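You operate a simulated robot arm through the tools that you are given. There is no shell and no other tool.

The job below is to be done with a simulated robot arm. You get a single attempt, and the scene is never put back.

JOB
Label the long block's blue port VENT and its yellow port IN; dab both ports orange.
Fine: press the labels till they hold; leave the block where it lies; put the marker back. Set down upright: orange marker.

Only the result counts: the job must be done as asked and must still hold three seconds after the hand-in. Knocking over, shifting, dropping, spilling or breaking anything else fails it.

ROBOT AND FRAMES
A 6-joint arm with a two-finger parallel gripper, fixed in place. Base frame: the origin is at the foot of the arm, x ahead of it, y to its left, z up; the work surface is at about z = 76.3. Lengths are in cm, angles in rad, forces in N, time in s.
With the tool pointing down near the work surface it reaches from about 58 to 94 cm from the base axis. Its first joint turns from -2.601 to 2.601 rad. Payload 3.43 kg.
The tool frame sits at the grasp point between the pads (the TCP): z along the fingers, y along the line on which they close. The tips reach 3.4 cm beyond it. Largest opening 12.8 cm; finger width 2.4, thickness 1.2; the body of the gripper, 4.8 by 13 cm, starts 9.6 cm behind the TCP.
Orientation is that of the tool frame in the base frame, as [roll, pitch, yaw] about the fixed x, y, z axes, in that order (R = Rz(yaw) Ry(pitch) Rx(roll)). With the fingers straight down and closing along the base's y, the tool's x points along the base's -x, its y along +y and its z along -z.

CONTROLS
- The arm moves only by the tool drive_tool. Its argument "steps" is a list of rows, each an object (a shift or turn left out is 0, a gripper value left out holds the last) with "xyz": the shift along the tool's x, y, z in cm, a list of three; "rot": the turn, a rotation vector about the tool's x, y, z in rad, a list of three. In form: [{"xyz": [x, y, z], "rot": [wx, wy, wz]}, ...]. A call has 1 to 20 rows; each row is the pose to reach, as a shift and turn from the pose commanded when the call began, along the tool's axes at that moment. "gripper" is the closure, from 0 (fully open) to 1 (shut), set as the call begins (left out, the last holds). A row lasts 0.2 s, in which the tool goes at most 5 cm and 0.15 rad; a call with a longer step from one row to the next is refused whole, and so is a gripper value outside its range. A pose out of reach is approached as far as the arm can. The call stops where the force on the tool passes 40 N (or 10 N more than at its start, if that is more) or the arm is blocked; 0.2 s more then pass. Each finger travels about 10.8 cm/s and halts on what it meets, pressing with about 25 N; the grip force reading is that of the motor and also rises with nothing between the fingers. The clock runs only during rows and for 0.2 s after the last one: add rows that repeat a pose to give the fingers time. The reply holds the time, the measured pose of the TCP, the force on the tool along the base axes, the opening and the grip force, in the units named above and with some noise, with the torque about the TCP (base axes, N m) and any sound that the robot's microphone picked up.
- Cameras (640 x 400 px; columns grow to the right, rows downward): "scene" is fixed at [40.09, -65.23, 150.63]; the picture's right is [1.00, 0.09, 0.00], its down [0.04, -0.39, -0.92] and it looks along [-0.09, 0.92, -0.39] (base axes); focal length 313 px, centre (320, 200). "wrist" rides on the gripper at [7.6, -1.1, -16] in the tool frame; the picture's right is [0.15, 0.99, 0.00], its down [-0.88, 0.13, -0.46] and it looks along [-0.45, 0.07, 0.89] (tool axes); focal length 234 px, centre (320, 200).
- get_image(camera): a new picture of that camera. No time passes.
- move_column(by): slides the trunk up (or, below 0, down) by that many cm; the arm rides with it, the base frame stays. It gives what a move gives, with no picture.
- pixel_to_xyz(camera, pixels): for up to 12 pixels [column, row] of the newest picture of that camera ("zoom" is the newest enlarged one), the place [x, y, z] in the base frame of the surface seen there, good to about 0.2 cm. No time passes.
- enlarge(camera, box): a new picture of the part [left, top, right, bottom] of that camera's present view, enlarged. No time passes.
- sign_off(): hands the job in; it is judged then, once.

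Leave the gripper open and the arm clear of the work at the hand-in unless told otherwise.

The tools are called after ">>>" by a JSON object that holds its "api" and its "payload". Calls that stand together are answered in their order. drive_tool: Moves the arm, as the interface text tells. Its arguments: {"type":"object","properties":{"steps":{"type":"array","items":{"type":"object","properties":{"xyz":{"type":"array","items":{"type":"number"}},"rot":{"type":"array","items":{"type":"number"}}}}},"gripper":{"type":"number"}},"required":["steps"]} The other tools are called the same way: move_column (by) slides the trunk up or down; get_image (camera) takes a picture; pixel_to_xyz (camera, pixels) gives the place of the surface under pixels of a picture; enlarge (camera, box) takes an enlarged picture of a part of a camera's view; sign_off () hands the job in.

At the start:

```text
time_s: 0.0
eef_pos: [16.04, 57.06, 109.01]
ee_rot: [3.142, -0.002, 3.141]
force: [0.7, -0.1, -0.3]
wrist_torque: [-0.01, 0.01, 0.0]
grip_width: 12.82
gripper_force: 0.1
trunk travel left (down, up): [-60.0, 11.0]
```

scene: 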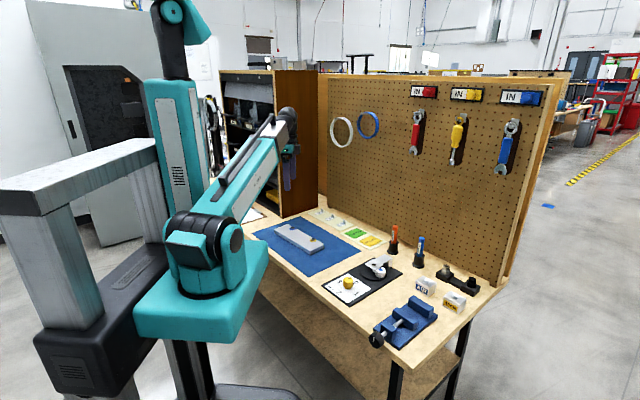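
wrist: 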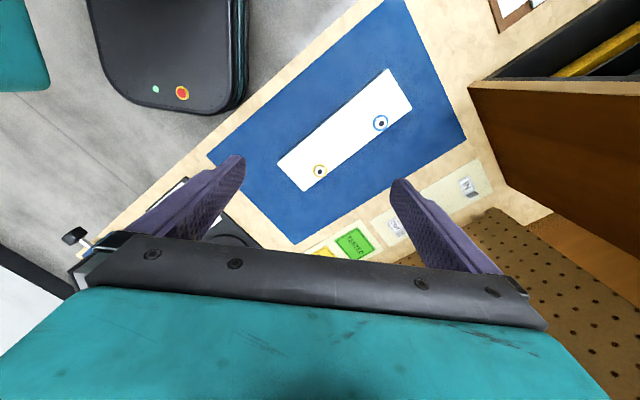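

I see a bench with a blue mat, a long white block with a yellow and a blue port, small label items behind the mat, and orange and blue markers standing in holders. I'll enlarge the scene view around the mat (240-400, 200-300) and around the right part of the bench (320-490, 220-350), and also the wrist view.

>>> {"api": "enlarge", "payload": {"camera": "scene", "box": [240, 195, 400, 295]}}

>>> {"api": "enlarge", "payload": {"camera": "scene", "box": [320, 225, 490, 345]}}

>>> {"api": "enlarge", "payload": {"camera": "wrist", "box": [260, 50, 520, 270]}}

```text
4.00 times, centred on (320, 245) of scene
```

zoom: 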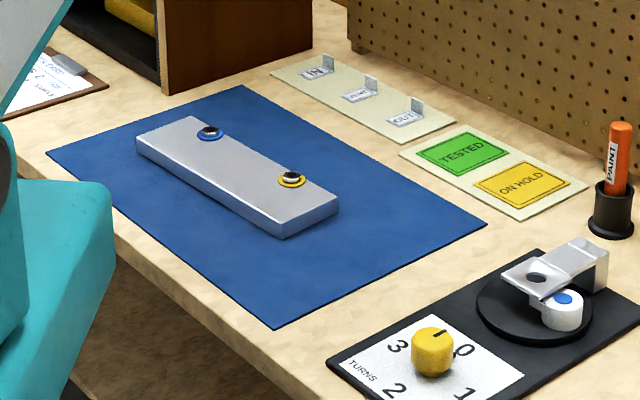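

```text
3.33 times, centred on (405, 285) of scene
```

zoom: 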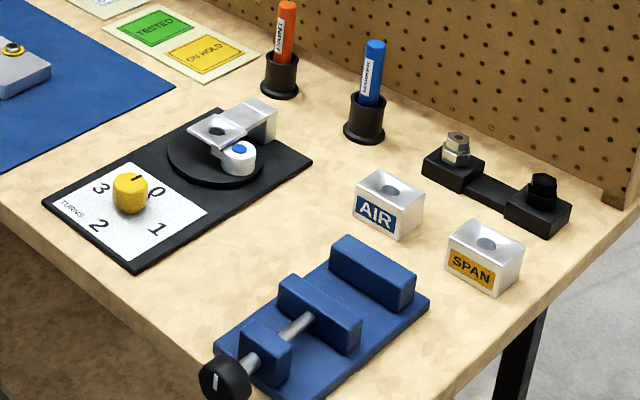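

```text
1.82 times, centred on (390, 160) of wrist
```

zoom: 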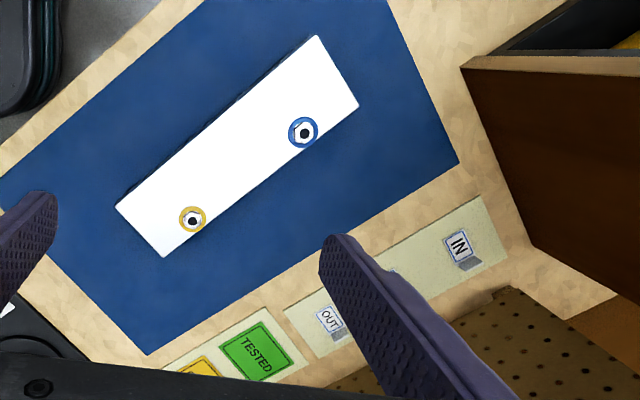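

Three labels with upright tabs lie on a backing strip at around (318-345, 212-228) in the scene. The middle one is not readable yet. I'll enlarge the labels, the marker, and the block.

>>> {"api": "enlarge", "payload": {"camera": "scene", "box": [304, 205, 360, 240]}}

>>> {"api": "pixel_to_xyz", "payload": {"camera": "scene", "pixels": [[318, 213], [322, 211], [329, 218], [333, 216], [341, 224], [345, 222], [292, 228], [313, 240], [394, 228], [394, 245], [281, 229], [311, 252]]}}

```text
11.43 times, centred on (332, 222) of scene
```

zoom: 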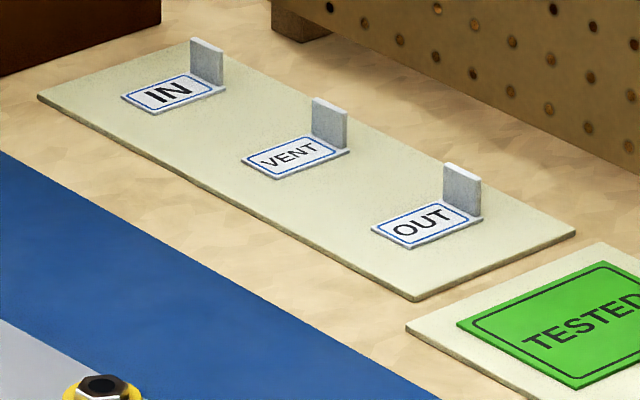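

```text
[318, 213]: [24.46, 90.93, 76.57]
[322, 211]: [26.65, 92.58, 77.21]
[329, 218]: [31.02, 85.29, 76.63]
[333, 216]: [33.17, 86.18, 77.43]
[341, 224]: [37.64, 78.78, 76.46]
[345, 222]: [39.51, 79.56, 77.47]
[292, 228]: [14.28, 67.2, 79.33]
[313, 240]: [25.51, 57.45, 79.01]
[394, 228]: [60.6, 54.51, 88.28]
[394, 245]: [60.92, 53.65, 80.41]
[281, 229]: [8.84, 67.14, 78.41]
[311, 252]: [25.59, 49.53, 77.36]
```

The labels read IN, VENT, OUT from left to right, each with a tab at its right end. I'll read corner positions of the labels and tabs from this zoom.

>>> {"api": "pixel_to_xyz", "payload": {"camera": "zoom", "pixels": [[126, 98], [156, 112], [220, 89], [188, 76], [208, 62], [208, 78], [246, 160], [276, 174], [344, 152], [330, 125], [330, 140], [315, 102]]}}

>>> {"api": "pixel_to_xyz", "payload": {"camera": "zoom", "pixels": [[194, 50], [220, 60], [220, 80], [194, 66], [314, 110], [343, 122], [343, 145], [316, 128], [342, 117], [208, 44], [60, 100], [410, 290]]}}

```text
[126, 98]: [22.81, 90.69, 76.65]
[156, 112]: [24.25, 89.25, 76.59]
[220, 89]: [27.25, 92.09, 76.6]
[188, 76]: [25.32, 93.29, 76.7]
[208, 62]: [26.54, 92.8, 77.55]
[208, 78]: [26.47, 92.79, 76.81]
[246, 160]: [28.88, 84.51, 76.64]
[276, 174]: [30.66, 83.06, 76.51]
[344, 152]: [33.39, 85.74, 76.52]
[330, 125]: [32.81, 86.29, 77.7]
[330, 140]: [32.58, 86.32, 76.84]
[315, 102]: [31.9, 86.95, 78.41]
```

```text
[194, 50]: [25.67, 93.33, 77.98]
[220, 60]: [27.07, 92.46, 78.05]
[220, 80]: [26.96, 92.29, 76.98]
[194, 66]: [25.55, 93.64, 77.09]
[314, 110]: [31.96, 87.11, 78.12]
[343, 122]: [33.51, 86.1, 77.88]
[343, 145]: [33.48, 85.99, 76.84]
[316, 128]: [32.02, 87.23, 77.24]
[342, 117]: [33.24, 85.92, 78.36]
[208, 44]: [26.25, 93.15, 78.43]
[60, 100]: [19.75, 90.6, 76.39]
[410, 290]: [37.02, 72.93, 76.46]
```

IN label lies near (25, 91.3), its tab near (26.4, 92.8); VENT near (31.2, 84.7), its tab near (32.7, 86.5); both lie along about 45°. Now I look closely at the block and the marker.

>>> {"api": "enlarge", "payload": {"camera": "scene", "box": [268, 218, 332, 258]}}

>>> {"api": "pixel_to_xyz", "payload": {"camera": "zoom", "pixels": [[75, 90], [220, 30], [420, 275], [590, 190], [250, 92], [222, 92], [280, 92], [453, 218], [485, 218], [520, 218], [250, 75], [485, 195]]}}

>>> {"api": "enlarge", "payload": {"camera": "scene", "box": [370, 215, 434, 275]}}

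```text
10.00 times, centred on (300, 238) of scene
```

zoom: 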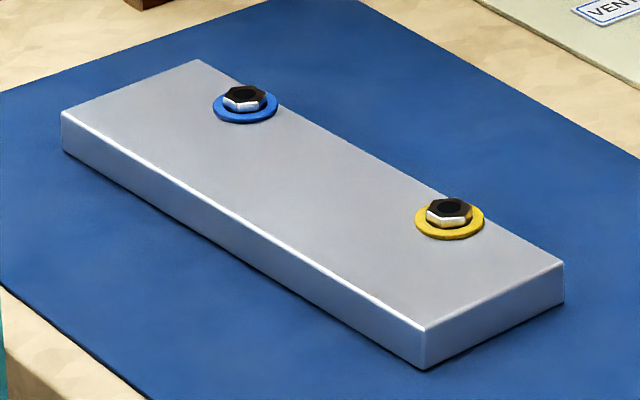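

```text
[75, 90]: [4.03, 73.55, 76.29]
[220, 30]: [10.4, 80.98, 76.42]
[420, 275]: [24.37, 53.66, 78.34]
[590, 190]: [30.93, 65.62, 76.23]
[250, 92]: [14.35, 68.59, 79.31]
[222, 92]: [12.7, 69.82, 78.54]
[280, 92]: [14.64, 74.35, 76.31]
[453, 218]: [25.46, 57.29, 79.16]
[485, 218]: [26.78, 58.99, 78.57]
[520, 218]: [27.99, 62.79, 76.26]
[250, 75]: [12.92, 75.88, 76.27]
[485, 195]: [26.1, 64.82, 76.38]
```

```text
6.67 times, centred on (402, 245) of scene
```

zoom: 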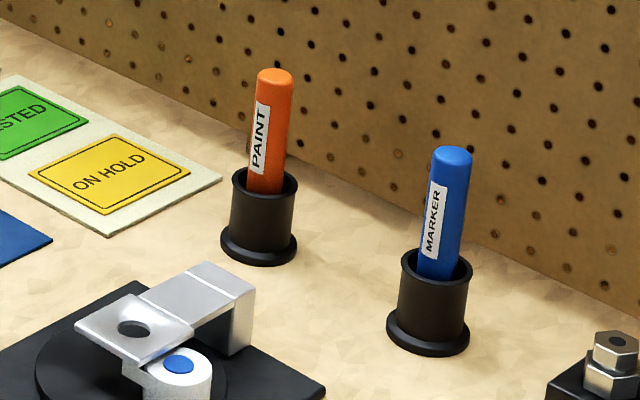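

The ports are hex fittings on coloured rings near the block's far long edge. Now I measure the orange marker and its cup from this zoom.

>>> {"api": "pixel_to_xyz", "payload": {"camera": "zoom", "pixels": [[274, 76], [270, 100], [262, 140], [265, 180], [244, 178], [294, 178], [262, 220], [258, 258], [224, 245], [296, 245], [289, 100], [248, 165]]}}

>>> {"api": "pixel_to_xyz", "payload": {"camera": "zoom", "pixels": [[272, 71], [258, 78], [290, 78], [266, 190], [236, 185], [297, 185], [265, 172], [450, 155], [435, 260], [430, 350], [262, 196], [266, 168]]}}

>>> {"api": "enlarge", "payload": {"camera": "scene", "box": [378, 220, 410, 260]}}

```text
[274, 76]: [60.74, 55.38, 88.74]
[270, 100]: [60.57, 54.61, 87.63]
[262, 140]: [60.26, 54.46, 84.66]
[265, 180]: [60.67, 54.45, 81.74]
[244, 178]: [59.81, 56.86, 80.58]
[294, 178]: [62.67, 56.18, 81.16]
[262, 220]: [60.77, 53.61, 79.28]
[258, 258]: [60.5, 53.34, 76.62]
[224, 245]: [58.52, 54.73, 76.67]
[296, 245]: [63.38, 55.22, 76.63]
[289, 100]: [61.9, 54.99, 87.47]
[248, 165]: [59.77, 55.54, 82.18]
```

```text
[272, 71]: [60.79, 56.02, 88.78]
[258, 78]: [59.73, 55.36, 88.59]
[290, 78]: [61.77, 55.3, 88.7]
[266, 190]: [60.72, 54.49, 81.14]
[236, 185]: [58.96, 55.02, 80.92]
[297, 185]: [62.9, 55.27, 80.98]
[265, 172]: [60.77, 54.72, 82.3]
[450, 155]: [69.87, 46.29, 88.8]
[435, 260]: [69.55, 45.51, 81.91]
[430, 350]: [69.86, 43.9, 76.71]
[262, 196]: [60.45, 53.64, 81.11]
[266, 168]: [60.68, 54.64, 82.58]
```

```text
10.00 times, centred on (394, 240) of scene
```

zoom: 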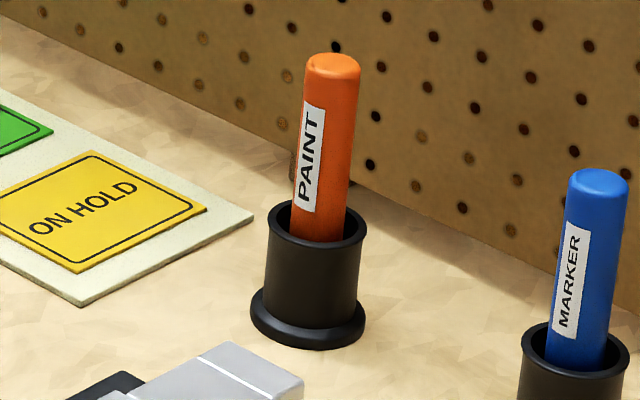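

The orange marker stands upright near (60.8, 55.5), with its top at z≈88.8 and the cup rim at 81.1. The IN tab, at about r=96.5, may be outside vertical-tool reach, so I'll read where the robot's shoulder and elbow are, along with points on the pegboard.

>>> {"api": "pixel_to_xyz", "payload": {"camera": "scene", "pixels": [[205, 245], [172, 250], [235, 240], [200, 305], [255, 180], [285, 140], [175, 15], [400, 200], [340, 180], [470, 220], [320, 190], [290, 165]]}}

>>> {"api": "get_image", "payload": {"camera": "scene"}}

```text
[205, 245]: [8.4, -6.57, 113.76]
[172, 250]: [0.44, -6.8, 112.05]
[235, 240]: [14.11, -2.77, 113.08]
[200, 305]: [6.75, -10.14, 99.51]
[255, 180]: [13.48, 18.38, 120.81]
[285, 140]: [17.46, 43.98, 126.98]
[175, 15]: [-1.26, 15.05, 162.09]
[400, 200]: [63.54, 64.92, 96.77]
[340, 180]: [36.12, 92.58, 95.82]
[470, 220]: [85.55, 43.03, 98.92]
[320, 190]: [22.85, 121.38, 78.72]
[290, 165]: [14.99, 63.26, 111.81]
```

```text
taken
```

scene: 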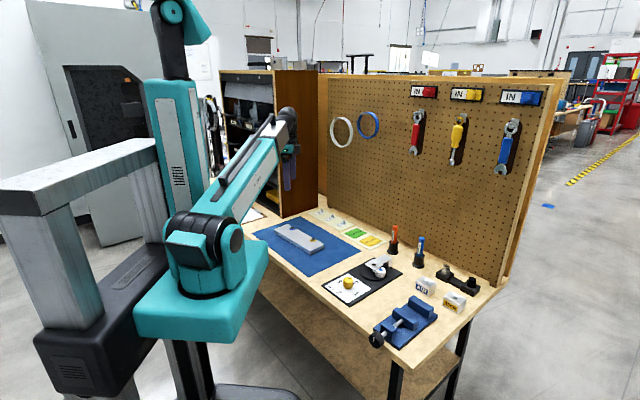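

The pegboard face lies on x+y≈128.6, about 6.6 cm behind the tabs, so the space is tight. I'll check the rings hanging at (341,132) and (368,125) and the cabinet at (285,180) for clearance.

>>> {"api": "pixel_to_xyz", "payload": {"camera": "scene", "pixels": [[333, 133], [351, 130], [342, 148], [341, 119], [360, 125], [378, 125], [368, 138], [280, 205], [283, 100], [327, 150], [300, 180], [345, 140]]}}

>>> {"api": "enlarge", "payload": {"camera": "scene", "box": [270, 90, 400, 215]}}

```text
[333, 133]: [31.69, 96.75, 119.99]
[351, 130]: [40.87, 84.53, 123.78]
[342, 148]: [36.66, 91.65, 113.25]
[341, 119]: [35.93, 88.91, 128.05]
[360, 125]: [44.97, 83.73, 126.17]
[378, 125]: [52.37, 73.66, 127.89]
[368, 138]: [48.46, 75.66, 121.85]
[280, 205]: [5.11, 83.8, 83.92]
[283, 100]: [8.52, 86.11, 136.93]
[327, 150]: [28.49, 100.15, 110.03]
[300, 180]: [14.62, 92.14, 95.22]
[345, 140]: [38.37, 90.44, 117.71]
```

```text
3.20 times, centred on (335, 152) of scene
```

zoom: 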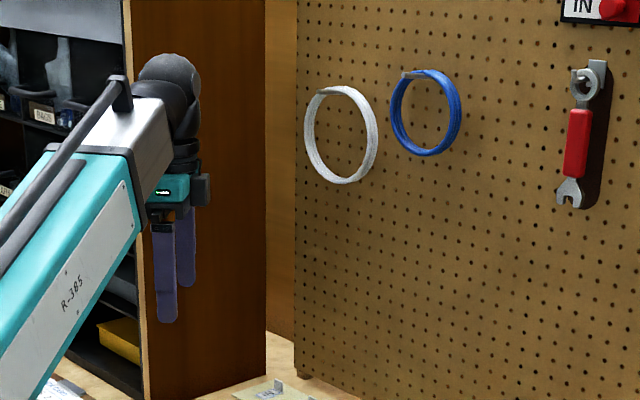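

Rings hang above z≈113 and the cabinet wall is about 8 cm left of the IN label. My plan is to grip each tab across its width, with the closing line parallel to the pegboard and the tool's x facing away from it. First move: turn the tool by 45° and hover at about (28, 80, 97) to look at the labels with the wrist camera.

>>> {"api": "drive_tool", "payload": {"steps": [{"xyz": [-1.2, 2.3, 1.2], "rot": [0, 0, -0.0785]}, {"xyz": [-2.4, 4.6, 2.4], "rot": [0, 0, -0.157]}, {"xyz": [-3.6, 6.9, 3.6], "rot": [0, 0, -0.2355]}, {"xyz": [-4.8, 9.2, 4.8], "rot": [0, 0, -0.314]}, {"xyz": [-6.0, 11.5, 6.0], "rot": [0, 0, -0.3925]}, {"xyz": [-7.2, 13.8, 7.2], "rot": [0, 0, -0.471]}, {"xyz": [-8.4, 16.1, 8.4], "rot": [0, 0, -0.5495]}, {"xyz": [-9.6, 18.4, 9.6], "rot": [0, 0, -0.628]}, {"xyz": [-10.8, 20.7, 10.8], "rot": [0, 0, -0.7065]}, {"xyz": [-12, 23, 12], "rot": [0, 0, -0.785]}, {"xyz": [-12, 23, 12], "rot": [0, 0, -0.785]}], "gripper": 0.5}}

>>> {"api": "get_image", "payload": {"camera": "wrist"}}

>>> {"api": "get_image", "payload": {"camera": "scene"}}

```text
time_s: 2.4
eef_pos: [27.99, 80.13, 96.97]
ee_rot: [-3.141, 0.001, -2.356]
force: [0.0, -0.4, 0.1]
wrist_torque: [0.0, 0.0, -0.04]
grip_width: 6.37
gripper_force: 0.0
trunk travel left (down, up): [-60.0, 11.0]
```

```text
taken
```

wrist: 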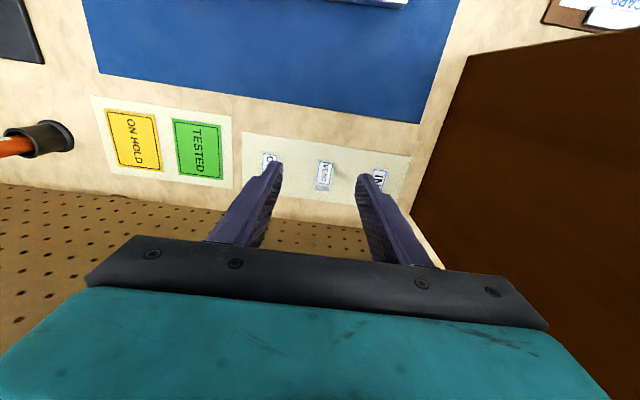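

```text
taken
```

scene: 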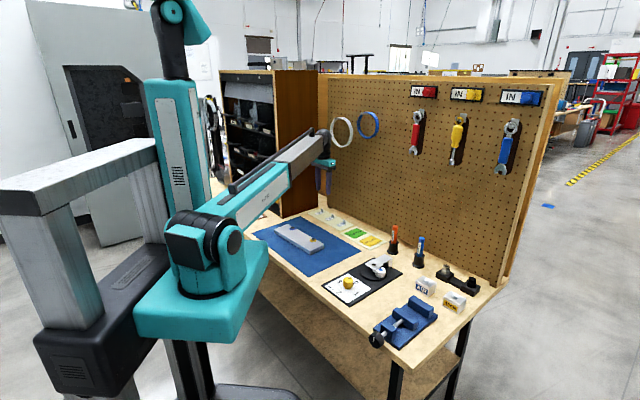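

The wrist view shows VENT at (325,173) between the fingers and IN at (378,178). I'll enlarge this view to measure the labels well.

>>> {"api": "enlarge", "payload": {"camera": "wrist", "box": [250, 130, 410, 230]}}

>>> {"api": "pixel_to_xyz", "payload": {"camera": "zoom", "pixels": [[275, 130], [328, 132], [270, 210], [322, 215], [300, 150], [300, 190], [275, 205], [320, 208], [275, 220], [320, 228], [298, 215], [298, 240]]}}

```text
4.00 times, centred on (330, 180) of wrist
```

zoom: 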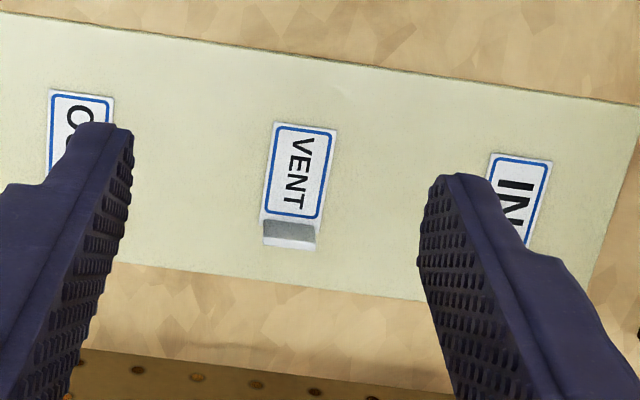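

```text
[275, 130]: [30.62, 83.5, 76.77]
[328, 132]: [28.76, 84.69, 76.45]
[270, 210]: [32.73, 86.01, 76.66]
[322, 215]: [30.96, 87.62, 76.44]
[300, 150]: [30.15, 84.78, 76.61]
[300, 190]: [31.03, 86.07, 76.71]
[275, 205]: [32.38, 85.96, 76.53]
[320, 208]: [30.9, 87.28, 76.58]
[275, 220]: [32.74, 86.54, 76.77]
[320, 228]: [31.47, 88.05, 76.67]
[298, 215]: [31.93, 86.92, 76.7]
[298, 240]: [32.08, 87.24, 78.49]
```

I can see VENT's plate and tab clearly (tab front face around (290,230), top edge around (290,245)). I'll query points along the strip edges and tab tops to fix the direction and centre.

>>> {"api": "pixel_to_xyz", "payload": {"camera": "zoom", "pixels": [[30, 25], [600, 106], [200, 50], [400, 78], [150, 258], [380, 288], [267, 241], [280, 243], [290, 245], [300, 246], [310, 248], [290, 230]]}}

>>> {"api": "enlarge", "payload": {"camera": "wrist", "box": [308, 155, 340, 195]}}

```text
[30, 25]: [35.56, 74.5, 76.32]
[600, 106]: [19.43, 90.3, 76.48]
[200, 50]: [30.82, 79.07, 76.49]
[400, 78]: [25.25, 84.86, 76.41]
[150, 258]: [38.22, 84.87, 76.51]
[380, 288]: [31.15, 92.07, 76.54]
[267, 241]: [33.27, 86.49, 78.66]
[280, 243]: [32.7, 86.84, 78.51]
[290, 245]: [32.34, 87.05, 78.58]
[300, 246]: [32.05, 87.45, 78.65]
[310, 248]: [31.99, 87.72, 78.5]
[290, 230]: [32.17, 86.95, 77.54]
```

```text
10.00 times, centred on (324, 175) of wrist
```

zoom: 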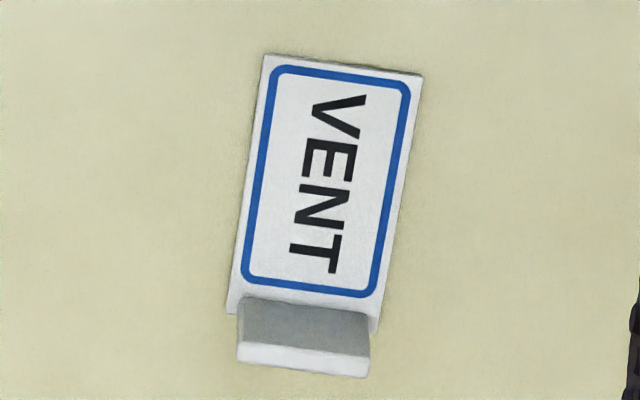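

The bench directions are at 45°, and VENT's tab top centre is about (32.5, 87.1, 78.5). I'll move in closer with a 0.2 rad lean-back (wrist away from the pegboard), partly closing the fingers, with the TCP at about u=83.95 above the tab at z=90, then look again.

>>> {"api": "drive_tool", "payload": {"steps": [{"xyz": [-1.9, 0.43, 1.75], "rot": [0, -0.05, 0]}, {"xyz": [-3.75, 0.87, 3.5], "rot": [0, -0.1, 0]}, {"xyz": [-5.6, 1.3, 5.25], "rot": [0, -0.15, 0]}, {"xyz": [-7.5, 1.73, 7.0], "rot": [0, -0.2, 0]}, {"xyz": [-7.5, 1.73, 7.0], "rot": [0, -0.2, 0]}], "gripper": 0.65}}

>>> {"api": "enlarge", "payload": {"camera": "wrist", "box": [240, 130, 400, 230]}}

>>> {"api": "get_image", "payload": {"camera": "scene"}}

```text
time_s: 3.6
eef_pos: [32.2, 86.58, 89.97]
ee_rot: [3.141, 0.201, -2.356]
force: [0.3, -0.6, 0.4]
wrist_torque: [-0.01, -0.02, 0.0]
grip_width: 4.48
gripper_force: 0.1
trunk travel left (down, up): [-60.0, 11.0]
```

```text
4.00 times, centred on (320, 180) of wrist
```

zoom: 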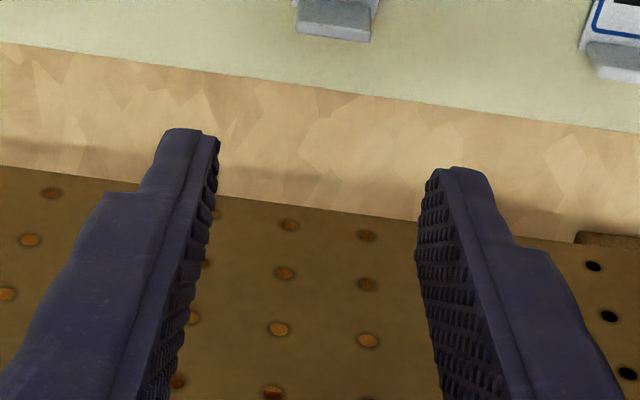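

```text
taken
```

scene: 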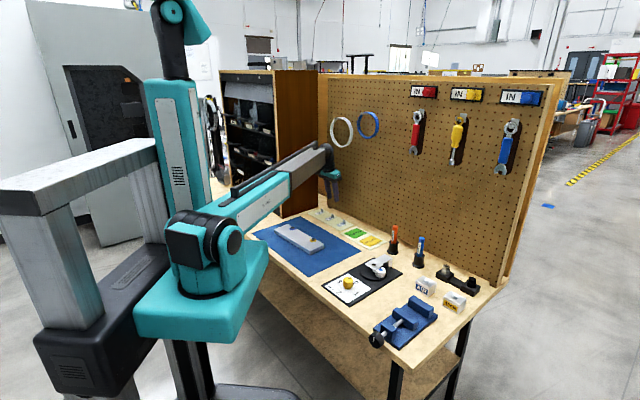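

The tab top is at about tool y≈+0.2 from the finger midline, and u≈84.5 matches. I'll go straight down to z=84 with a 0.15 side shift and check again.

>>> {"api": "drive_tool", "payload": {"steps": [{"xyz": [0.4, 0.05, 1.96]}, {"xyz": [0.79, 0.1, 3.92]}, {"xyz": [1.19, 0.15, 5.88]}, {"xyz": [1.19, 0.15, 5.88]}]}}

>>> {"api": "enlarge", "payload": {"camera": "wrist", "box": [260, 130, 388, 210]}}

>>> {"api": "enlarge", "payload": {"camera": "scene", "box": [300, 170, 364, 240]}}

```text
time_s: 4.6
eef_pos: [32.21, 86.77, 83.91]
ee_rot: [-3.141, 0.201, -2.356]
force: [0.3, 0.7, 0.1]
wrist_torque: [0.02, -0.03, -0.03]
grip_width: 4.46
gripper_force: 0.0
trunk travel left (down, up): [-60.0, 11.0]
```

```text
5.00 times, centred on (324, 170) of wrist
```

zoom: 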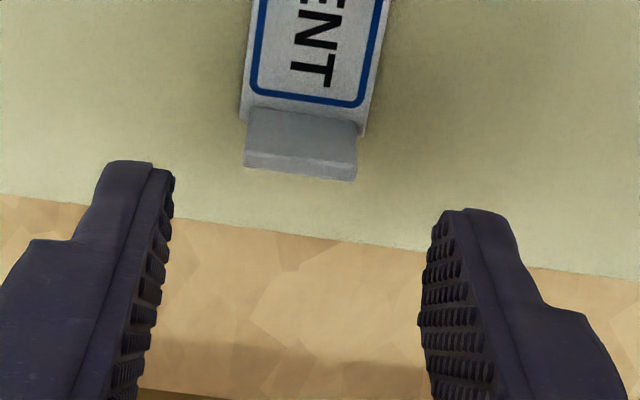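

```text
5.71 times, centred on (332, 205) of scene
```

zoom: 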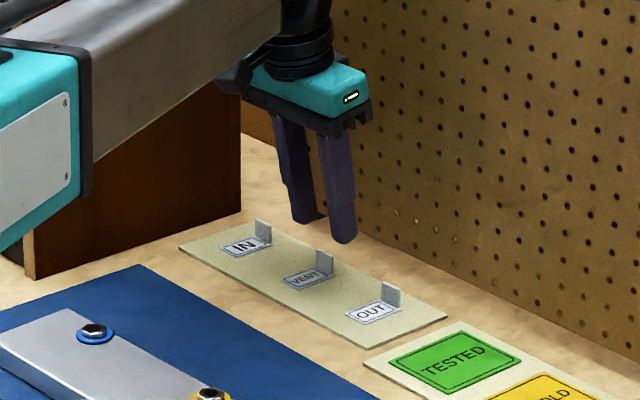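

The tab is within 0.1 cm of the finger midline. I lower to TCP z=80.22, so the lowest tip corner stays about 0.15 above the backing strip.

>>> {"api": "drive_tool", "payload": {"steps": [{"xyz": [0.28, -0.02, 1.2]}, {"xyz": [0.55, -0.04, 2.4]}, {"xyz": [0.72, -0.05, 3.1]}, {"xyz": [0.831, -0.05, 3.596]}, {"xyz": [0.831, -0.05, 3.596]}]}}

>>> {"api": "enlarge", "payload": {"camera": "wrist", "box": [260, 130, 388, 210]}}

>>> {"api": "enlarge", "payload": {"camera": "scene", "box": [304, 195, 360, 230]}}

```text
time_s: 5.8
eef_pos: [32.19, 86.75, 80.09]
ee_rot: [3.141, 0.201, -2.356]
force: [0.4, -0.7, -0.7]
wrist_torque: [0.03, 0.03, -0.02]
grip_width: 4.5
gripper_force: 0.1
trunk travel left (down, up): [-60.0, 11.0]
```

```text
5.00 times, centred on (324, 170) of wrist
```

zoom: 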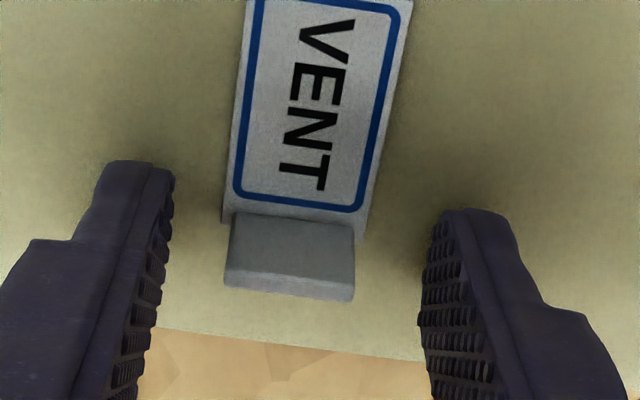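

```text
11.43 times, centred on (332, 212) of scene
```

zoom: 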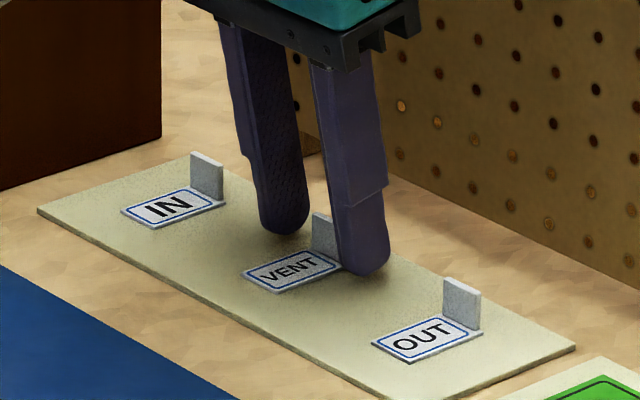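

The fingers straddle the VENT tab with no contact force. I close the gripper fully and give it time.

>>> {"api": "drive_tool", "payload": {"steps": [{"xyz": [0, 0, 0]}, {"xyz": [0, 0, 0]}, {"xyz": [0, 0, 0]}], "gripper": 1.0}}

>>> {"api": "enlarge", "payload": {"camera": "wrist", "box": [260, 130, 388, 210]}}

```text
time_s: 6.6
eef_pos: [31.95, 86.72, 80.26]
ee_rot: [-3.141, 0.201, -2.355]
force: [-0.4, -0.9, 0.6]
wrist_torque: [-0.01, -0.02, 0.02]
grip_width: 1.94
gripper_force: 24.8
trunk travel left (down, up): [-60.0, 11.0]
```

```text
5.00 times, centred on (324, 170) of wrist
```

zoom: 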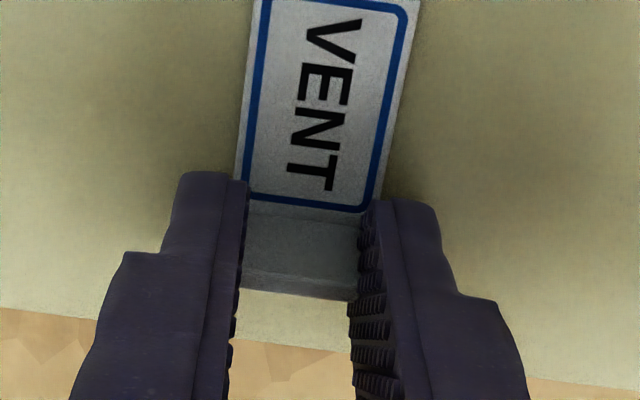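

It grips at 1.94 cm with 24.8 N. Lift straight up, slowly at first.

>>> {"api": "drive_tool", "payload": {"steps": [{"xyz": [-0.06, 0, -0.29]}, {"xyz": [-0.12, 0, -0.59]}, {"xyz": [-0.24, 0, -1.18]}, {"xyz": [-0.6, 0, -2.94]}, {"xyz": [-1.19, 0, -5.88]}, {"xyz": [-1.19, 0, -5.88]}]}}

>>> {"api": "enlarge", "payload": {"camera": "wrist", "box": [260, 130, 388, 210]}}

>>> {"api": "enlarge", "payload": {"camera": "scene", "box": [300, 170, 364, 240]}}

```text
time_s: 8.0
eef_pos: [31.96, 86.58, 86.33]
ee_rot: [3.141, 0.2, -2.357]
force: [-0.7, -0.1, 0.8]
wrist_torque: [0.04, -0.01, -0.02]
grip_width: 1.96
gripper_force: 24.5
trunk travel left (down, up): [-60.0, 11.0]
```

```text
5.00 times, centred on (324, 170) of wrist
```

zoom: 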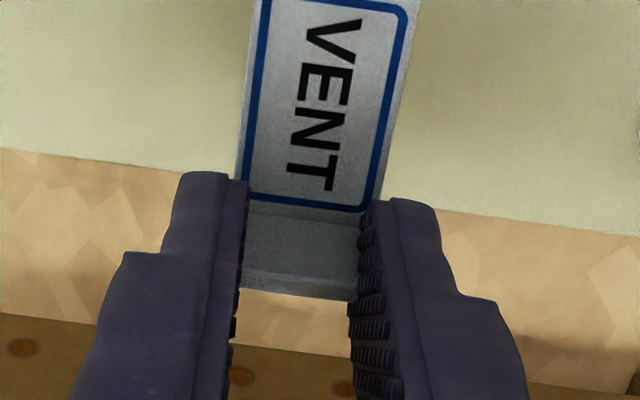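

```text
5.71 times, centred on (332, 205) of scene
```

zoom: 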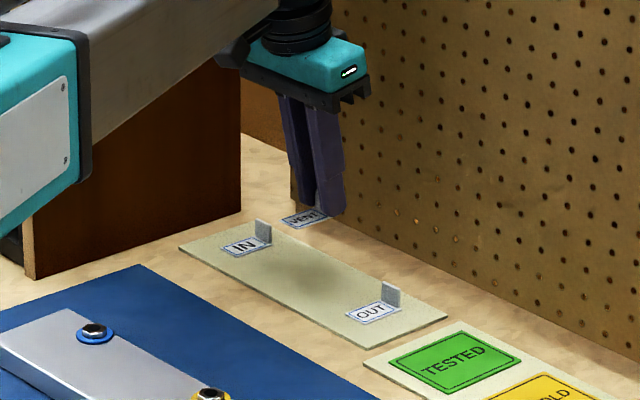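

The VENT label is lifted cleanly and level. Now I measure the block's edges in the scene view before moving over it.

>>> {"api": "enlarge", "payload": {"camera": "scene", "box": [268, 218, 332, 258]}}

>>> {"api": "pixel_to_xyz", "payload": {"camera": "zoom", "pixels": [[75, 113], [195, 68], [70, 120], [190, 200], [300, 263], [400, 320], [425, 325], [500, 290], [550, 266], [330, 140], [400, 178], [520, 245]]}}

>>> {"api": "pixel_to_xyz", "payload": {"camera": "zoom", "pixels": [[245, 88], [245, 95], [245, 108], [245, 118], [218, 105], [273, 105], [450, 202], [450, 208], [450, 226], [450, 235], [420, 220], [479, 220]]}}

```text
10.00 times, centred on (300, 238) of scene
```

zoom: 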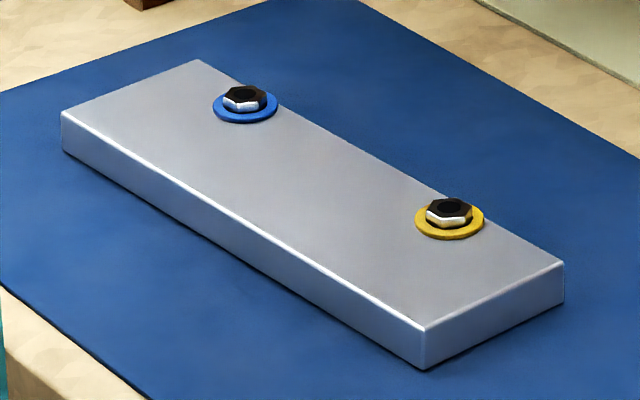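

```text
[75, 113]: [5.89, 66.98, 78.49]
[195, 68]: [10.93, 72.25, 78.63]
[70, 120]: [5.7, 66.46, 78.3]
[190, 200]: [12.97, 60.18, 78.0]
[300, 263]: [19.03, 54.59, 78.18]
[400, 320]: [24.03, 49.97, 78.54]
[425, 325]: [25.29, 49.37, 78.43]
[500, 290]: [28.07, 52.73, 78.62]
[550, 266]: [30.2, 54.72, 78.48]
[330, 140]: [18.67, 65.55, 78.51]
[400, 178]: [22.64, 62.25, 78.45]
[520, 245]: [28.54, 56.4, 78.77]
```

```text
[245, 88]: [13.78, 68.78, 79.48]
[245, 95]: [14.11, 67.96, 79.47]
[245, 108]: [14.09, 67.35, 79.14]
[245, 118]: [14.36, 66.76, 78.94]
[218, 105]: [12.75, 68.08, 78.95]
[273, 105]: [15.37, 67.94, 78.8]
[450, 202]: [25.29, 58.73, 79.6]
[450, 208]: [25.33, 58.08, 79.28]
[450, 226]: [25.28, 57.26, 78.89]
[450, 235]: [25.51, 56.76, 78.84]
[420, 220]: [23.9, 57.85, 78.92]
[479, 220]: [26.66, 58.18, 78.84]
```

The block's long axis runs at about -41°, and its top is at z≈78.5. The blue port is at (14.05, 68.0), the yellow at (25.3, 58.0), both about 1.4 from the far edge. Before moving I check the full wrist view to see how far the held label reaches.

>>> {"api": "enlarge", "payload": {"camera": "wrist", "box": [280, 90, 376, 190]}}

>>> {"api": "pixel_to_xyz", "payload": {"camera": "zoom", "pixels": [[298, 150], [370, 160], [300, 210], [355, 215], [330, 180], [330, 200], [320, 250], [318, 275], [330, 160], [300, 160]]}}

```text
4.00 times, centred on (328, 140) of wrist
```

zoom: 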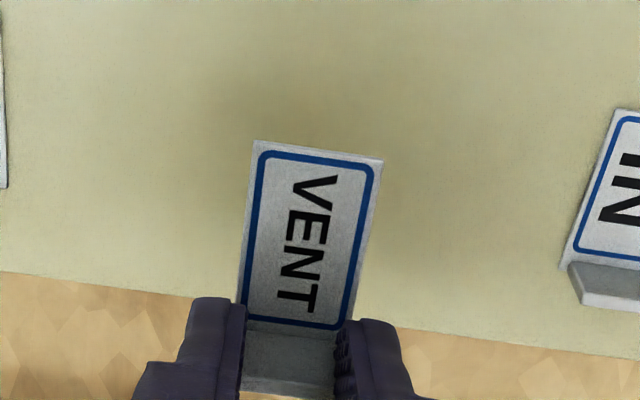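

```text
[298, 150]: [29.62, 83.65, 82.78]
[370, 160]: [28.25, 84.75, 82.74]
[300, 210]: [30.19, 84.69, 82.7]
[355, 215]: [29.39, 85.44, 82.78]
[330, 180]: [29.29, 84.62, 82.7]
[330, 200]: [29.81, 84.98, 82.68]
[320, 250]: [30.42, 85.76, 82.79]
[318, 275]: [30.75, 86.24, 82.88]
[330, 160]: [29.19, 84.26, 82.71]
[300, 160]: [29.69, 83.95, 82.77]
```

The held label is level (z≈82.7 everywhere) and its centre is about 1.55 cm behind the TCP along the label. I now carry it away from the pegboard, then over the block, while turning it by -86°. It stops hovering with the TCP at about (13.8, 64.3, 90).

>>> {"api": "drive_tool", "payload": {"steps": [{"xyz": [2.53, 0, -1.77]}, {"xyz": [5.05, 0, -3.54]}, {"xyz": [7.58, 0, -5.31]}, {"xyz": [9.226, -0.242, -5.644], "rot": [0.0249, 0, 0.1228]}, {"xyz": [10.872, -0.483, -5.978], "rot": [0.0498, 0, 0.2457]}, {"xyz": [12.517, -0.725, -6.313], "rot": [0.0747, 0, 0.3685]}, {"xyz": [14.163, -0.967, -6.647], "rot": [0.0996, 0, 0.4913]}, {"xyz": [15.809, -1.208, -6.981], "rot": [0.1245, 0, 0.6142]}, {"xyz": [17.455, -1.45, -7.315], "rot": [0.1494, 0, 0.737]}, {"xyz": [19.1, -1.692, -7.649], "rot": [0.1743, 0, 0.8598]}, {"xyz": [20.746, -1.933, -7.984], "rot": [0.1992, 0, 0.9827]}, {"xyz": [22.392, -2.175, -8.318], "rot": [0.2241, 0, 1.1055]}, {"xyz": [24.038, -2.417, -8.652], "rot": [0.249, 0, 1.2283]}, {"xyz": [25.684, -2.658, -8.986], "rot": [0.2739, 0, 1.3512]}, {"xyz": [27.33, -2.9, -9.32], "rot": [0.2988, 0, 1.474]}, {"xyz": [27.33, -2.9, -9.32], "rot": [0.2988, 0, 1.474]}]}}

>>> {"api": "get_image", "payload": {"camera": "wrist"}}

>>> {"api": "get_image", "payload": {"camera": "scene"}}

```text
time_s: 11.4
eef_pos: [13.73, 64.38, 89.9]
ee_rot: [-3.141, 0.201, 2.423]
force: [0.1, -1.0, 1.0]
wrist_torque: [0.02, 0.0, 0.0]
grip_width: 1.95
gripper_force: 25.1
trunk travel left (down, up): [-60.0, 11.0]
```

```text
taken
```

wrist: 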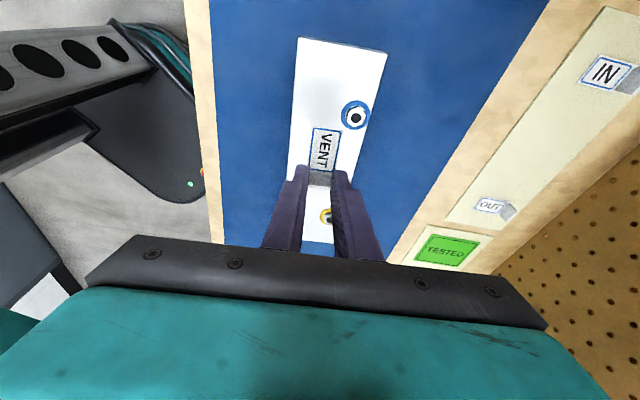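

```text
taken
```

scene: 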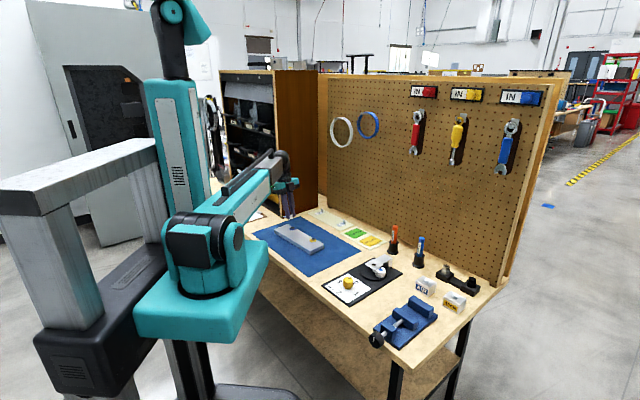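

The block and blue port (355,116) are now seen by the wrist camera. I enlarge and take more exact positions of the port and block edges.

>>> {"api": "enlarge", "payload": {"camera": "wrist", "box": [270, 30, 430, 190]}}

>>> {"api": "pixel_to_xyz", "payload": {"camera": "wrist", "pixels": [[355, 117], [342, 115], [369, 114], [356, 103], [354, 129], [303, 50], [293, 150], [384, 60], [364, 140], [326, 90], [300, 45], [383, 55]]}}

```text
2.50 times, centred on (350, 110) of wrist
```

zoom: 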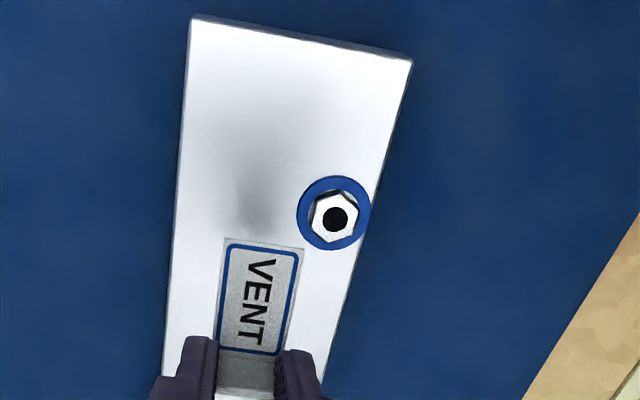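

```text
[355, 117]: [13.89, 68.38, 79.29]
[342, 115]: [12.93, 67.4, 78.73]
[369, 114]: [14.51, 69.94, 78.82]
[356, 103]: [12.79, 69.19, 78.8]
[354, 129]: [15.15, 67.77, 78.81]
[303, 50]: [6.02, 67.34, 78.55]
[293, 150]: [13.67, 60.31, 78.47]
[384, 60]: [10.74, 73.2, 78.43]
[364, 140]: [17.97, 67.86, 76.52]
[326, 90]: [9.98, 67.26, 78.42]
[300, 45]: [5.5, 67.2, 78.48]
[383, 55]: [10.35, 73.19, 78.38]
```

The label centre sits about 3 cm beside the blue port (toward the near edge) and 0.8 cm along, and the plate clears the ring by about 0.45 cm. I lower it to just above the block (TCP z≈82.7).

>>> {"api": "drive_tool", "payload": {"steps": [{"xyz": [0.5, 0, 2.45]}, {"xyz": [0.99, 0, 4.9]}, {"xyz": [1.29, 0, 6.37]}, {"xyz": [1.45, 0, 7.15]}, {"xyz": [1.45, 0, 7.15]}]}}

>>> {"api": "enlarge", "payload": {"camera": "wrist", "box": [260, 50, 420, 210]}}

>>> {"api": "enlarge", "payload": {"camera": "scene", "box": [268, 205, 332, 245]}}

```text
time_s: 12.6
eef_pos: [13.7, 64.43, 82.69]
ee_rot: [-3.141, 0.2, 2.425]
force: [0.0, 0.2, 0.4]
wrist_torque: [0.01, 0.04, 0.03]
grip_width: 1.94
gripper_force: 24.9
trunk travel left (down, up): [-60.0, 11.0]
```

```text
2.50 times, centred on (340, 130) of wrist
```

zoom: 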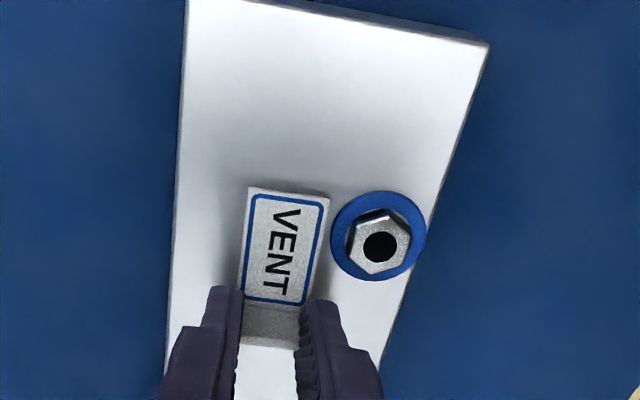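

```text
10.00 times, centred on (300, 225) of scene
```

zoom: 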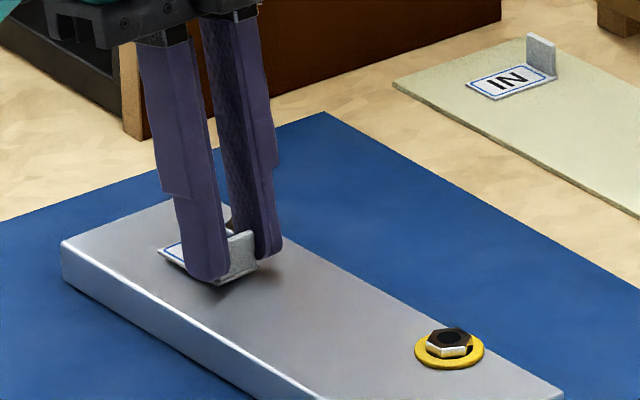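

The label hovers just above the surface beside the blue port. I lower in small steps, watching the force.

>>> {"api": "drive_tool", "payload": {"steps": [{"xyz": [0.03, 0, 0.15]}, {"xyz": [0.05, 0, 0.25]}, {"xyz": [0.07, 0, 0.34]}, {"xyz": [0.085, 0, 0.42]}, {"xyz": [0.085, 0, 0.42]}]}}

```text
time_s: 13.8
eef_pos: [13.79, 64.48, 82.27]
ee_rot: [3.141, 0.201, 2.425]
force: [-0.5, 0.1, 3.6]
wrist_torque: [0.03, 0.07, 0.01]
grip_width: 1.97
gripper_force: 25.3
trunk travel left (down, up): [-60.0, 11.0]
```

Contact has started (3.6 N up). I press on in very small steps and hold.

>>> {"api": "drive_tool", "payload": {"steps": [{"xyz": [0.01, 0, 0.05]}, {"xyz": [0.02, 0, 0.1]}, {"xyz": [0.02, 0, 0.1]}]}}

```text
time_s: 14.6
eef_pos: [13.76, 64.4, 82.3]
ee_rot: [3.14, 0.199, 2.422]
force: [0.9, 2.2, 13.4]
wrist_torque: [0.23, 0.1, -0.08]
grip_width: 1.96
gripper_force: 24.8
trunk travel left (down, up): [-60.0, 11.0]
```

13.4 N now; pressing a bit harder to about 25 N and holding for a second.

>>> {"api": "drive_tool", "payload": {"steps": [{"xyz": [0.01, 0, 0.05]}, {"xyz": [0.02, 0, 0.1]}, {"xyz": [0.02, 0, 0.1]}, {"xyz": [0.02, 0, 0.1]}, {"xyz": [0.02, 0, 0.1]}, {"xyz": [0.02, 0, 0.1]}]}}

>>> {"api": "enlarge", "payload": {"camera": "wrist", "box": [260, 50, 420, 210]}}

```text
time_s: 16.0
eef_pos: [13.75, 64.34, 82.13]
ee_rot: [3.139, 0.199, 2.422]
force: [3.0, 7.1, 23.3]
wrist_torque: [0.33, -0.03, -0.02]
grip_width: 1.93
gripper_force: 25.2
trunk travel left (down, up): [-60.0, 11.0]
```

```text
2.50 times, centred on (340, 130) of wrist
```

zoom: 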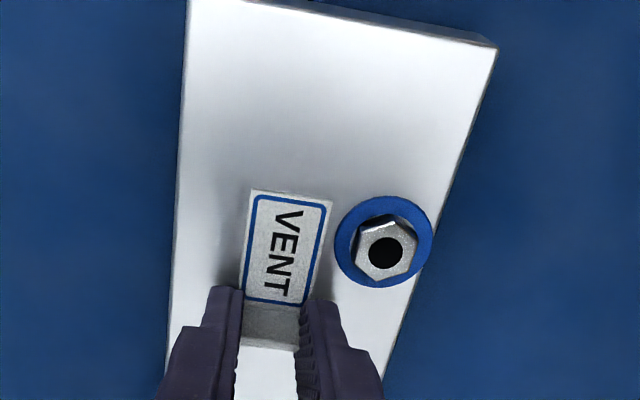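

About 24 N held, with some side force. I relax the press by 0.15 cm, then open the fingers slightly to 3.2 cm.

>>> {"api": "drive_tool", "payload": {"steps": [{"xyz": [-0.02, 0, -0.1]}, {"xyz": [-0.034, 0, -0.17]}, {"xyz": [-0.034, 0, -0.17]}]}}

```text
time_s: 16.8
eef_pos: [13.87, 64.34, 82.24]
ee_rot: [-3.139, 0.199, 2.425]
force: [4.5, 1.4, 7.5]
wrist_torque: [-0.02, -0.2, 0.01]
grip_width: 1.94
gripper_force: 24.5
trunk travel left (down, up): [-60.0, 11.0]
```

>>> {"api": "drive_tool", "payload": {"steps": [{"xyz": [0, 0, 0]}, {"xyz": [0, 0, 0]}, {"xyz": [0, 0, 0]}], "gripper": 0.75}}

>>> {"api": "enlarge", "payload": {"camera": "wrist", "box": [260, 50, 420, 210]}}

```text
time_s: 17.6
eef_pos: [13.72, 64.35, 82.37]
ee_rot: [3.141, 0.202, 2.424]
force: [-0.2, 0.3, 0.4]
wrist_torque: [0.01, -0.03, 0.0]
grip_width: 3.19
gripper_force: 0.0
trunk travel left (down, up): [-60.0, 11.0]
```

```text
2.50 times, centred on (340, 130) of wrist
```

zoom: 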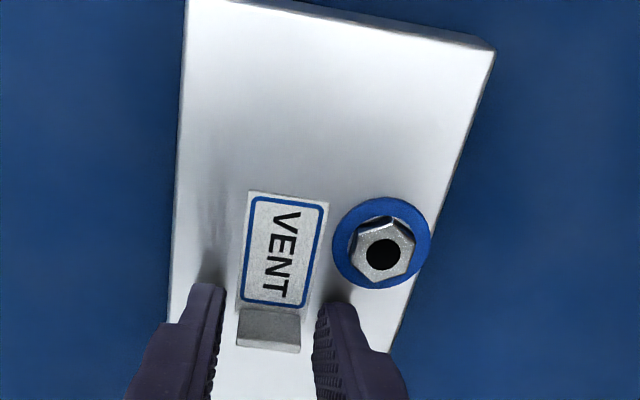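

The fingers are off and the VENT label stays in place. I rise straight up 6 cm, then stand the tool vertical over the label's plate with fingers shut so I can press it flat from above.

>>> {"api": "drive_tool", "payload": {"steps": [{"xyz": [-0.2, 0, -0.98]}, {"xyz": [-0.6, 0, -2.94]}, {"xyz": [-1.19, 0, -5.88]}, {"xyz": [-0.6, 0, -6.0], "rot": [0, 0.07, 0]}, {"xyz": [0.0, 0, -6.1], "rot": [0, 0.14, 0]}, {"xyz": [0.48, 0, -6.22], "rot": [0, 0.2, 0]}, {"xyz": [0.48, 0, -6.22], "rot": [0, 0.2, 0]}]}}

>>> {"api": "get_image", "payload": {"camera": "wrist"}}

>>> {"api": "enlarge", "payload": {"camera": "scene", "box": [268, 205, 332, 245]}}

```text
time_s: 19.2
eef_pos: [12.4, 65.42, 88.24]
ee_rot: [3.141, 0.0, 2.424]
force: [-0.7, -1.0, -0.6]
wrist_torque: [0.0, -0.01, 0.01]
grip_width: 3.19
gripper_force: 0.0
trunk travel left (down, up): [-60.0, 11.0]
```

```text
taken
```

wrist: 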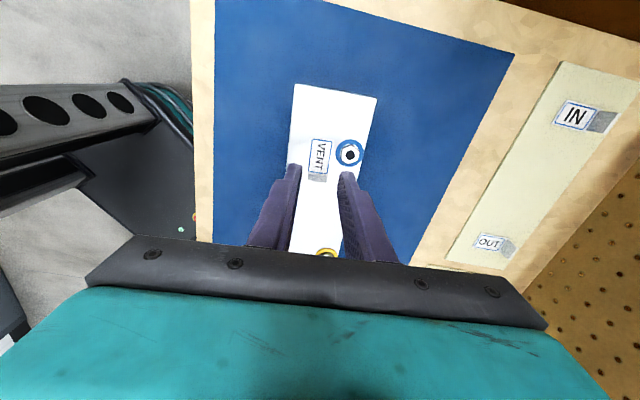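

```text
10.00 times, centred on (300, 225) of scene
```

zoom: 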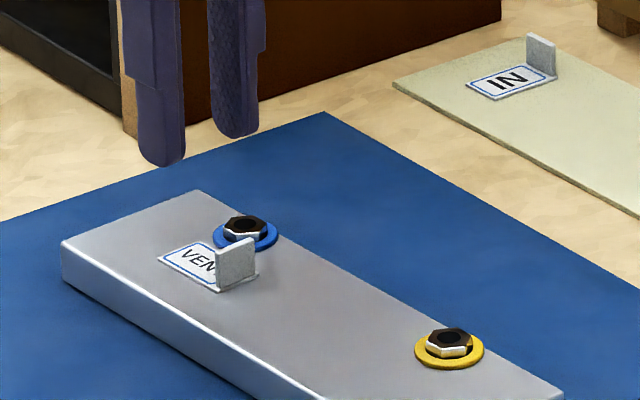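

VENT rests flat on the block and the block hasn't moved (its corner is still at the same pixel). I measure the label's place to press on its middle.

>>> {"api": "enlarge", "payload": {"camera": "wrist", "box": [290, 110, 370, 190]}}

>>> {"api": "pixel_to_xyz", "payload": {"camera": "wrist", "pixels": [[313, 141], [330, 143], [310, 170], [327, 172], [320, 155], [320, 163], [318, 178], [349, 153], [337, 153], [361, 153]]}}

```text
5.00 times, centred on (330, 150) of wrist
```

zoom: 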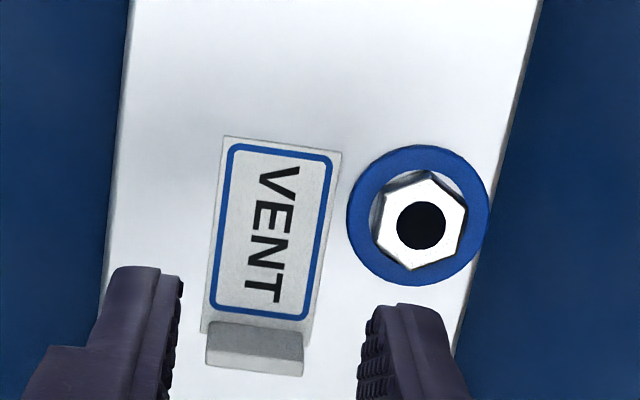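

```text
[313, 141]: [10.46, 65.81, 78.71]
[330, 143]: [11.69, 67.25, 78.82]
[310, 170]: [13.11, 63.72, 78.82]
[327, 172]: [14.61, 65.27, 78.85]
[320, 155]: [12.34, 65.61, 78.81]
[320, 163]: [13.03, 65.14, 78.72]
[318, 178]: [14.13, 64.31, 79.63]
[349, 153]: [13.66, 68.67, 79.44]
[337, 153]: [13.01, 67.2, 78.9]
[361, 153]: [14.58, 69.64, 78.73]
```

The label centre is about (12.5, 65.5), right below the tool. I shut the fingers and descend to just above the plate.

>>> {"api": "drive_tool", "payload": {"steps": [{"xyz": [0.2, 0.05, 0]}, {"xyz": [0.2, 0.05, 0]}, {"xyz": [0.2, 0.05, 2]}, {"xyz": [0.2, 0.05, 4]}, {"xyz": [0.2, 0.05, 5.2]}, {"xyz": [0.2, 0.05, 5.6]}, {"xyz": [0.2, 0.05, 5.6]}], "gripper": 1.0}}

>>> {"api": "enlarge", "payload": {"camera": "wrist", "box": [270, 110, 398, 190]}}

>>> {"api": "enlarge", "payload": {"camera": "scene", "box": [268, 205, 332, 245]}}

```text
time_s: 20.8
eef_pos: [12.19, 65.49, 82.62]
ee_rot: [-3.142, 0.0, 2.423]
force: [-1.1, 0.2, 0.2]
wrist_torque: [0.0, 0.0, 0.03]
grip_width: 0.0
gripper_force: 25.1
trunk travel left (down, up): [-60.0, 11.0]
```

```text
5.00 times, centred on (334, 150) of wrist
```

zoom: 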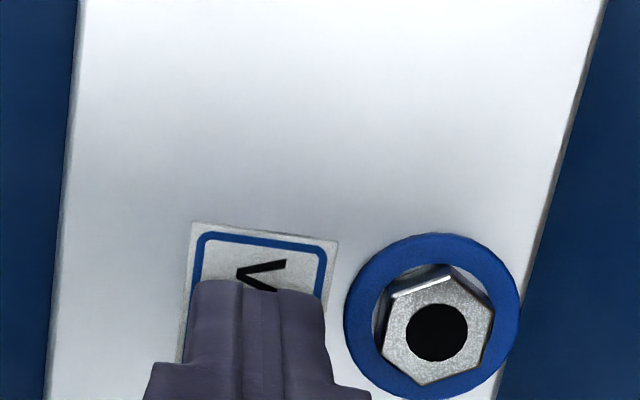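

```text
10.00 times, centred on (300, 225) of scene
```

zoom: 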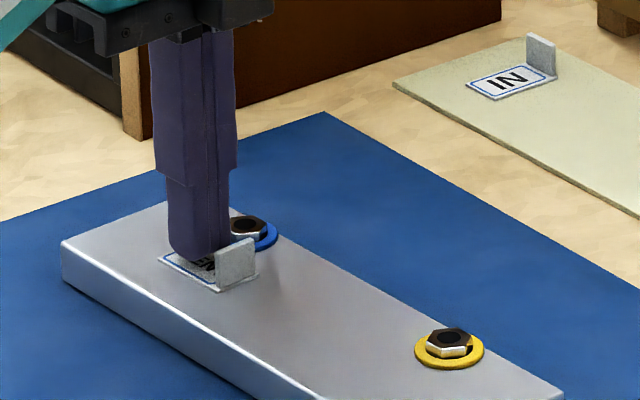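

The closed fingers are right over the plate, clear of ring and tab. Press down in small steps.

>>> {"api": "drive_tool", "payload": {"steps": [{"xyz": [0, 0, 0.2]}, {"xyz": [0, 0, 0.35]}, {"xyz": [0, 0, 0.45]}, {"xyz": [0, 0, 0.55]}, {"xyz": [0, 0, 0.55]}]}}

```text
time_s: 22.0
eef_pos: [12.33, 65.63, 82.1]
ee_rot: [-3.141, 0.001, 2.424]
force: [-0.8, -0.4, 0.7]
wrist_torque: [0.01, 0.01, 0.01]
grip_width: 0.0
gripper_force: 25.3
trunk travel left (down, up): [-60.0, 11.0]
```

No contact yet at z=82.1; a little further.

>>> {"api": "drive_tool", "payload": {"steps": [{"xyz": [0, 0, 0.06]}, {"xyz": [0, 0, 0.12]}, {"xyz": [0, 0, 0.18]}, {"xyz": [0, 0, 0.18]}]}}

```text
time_s: 23.0
eef_pos: [12.34, 65.62, 81.99]
ee_rot: [3.141, 0.0, 2.424]
force: [0.1, 1.9, 10.7]
wrist_torque: [0.09, 0.01, 0.04]
grip_width: 0.0
gripper_force: 25.4
trunk travel left (down, up): [-60.0, 11.0]
```

Contact at 10.7 N. I add 0.15 more and hold for about 1.5 s.

>>> {"api": "drive_tool", "payload": {"steps": [{"xyz": [0, 0, 0.07]}, {"xyz": [0, 0, 0.14]}, {"xyz": [0, 0, 0.16]}, {"xyz": [0, 0, 0.16]}, {"xyz": [0, 0, 0.16]}, {"xyz": [0, 0, 0.16]}, {"xyz": [0, 0, 0.16]}, {"xyz": [0, 0, 0.16]}]}}

```text
time_s: 24.8
eef_pos: [12.3, 65.62, 81.83]
ee_rot: [3.138, -0.001, 2.424]
force: [-0.9, -4.2, 16.2]
wrist_torque: [-0.13, 0.0, -0.01]
grip_width: 0.0
gripper_force: 25.3
trunk travel left (down, up): [-60.0, 11.0]
stopped in row 8: the force on the tool passed its limit at 40 N (the readings are from after the stop); the commanded pose is now the measured one
```

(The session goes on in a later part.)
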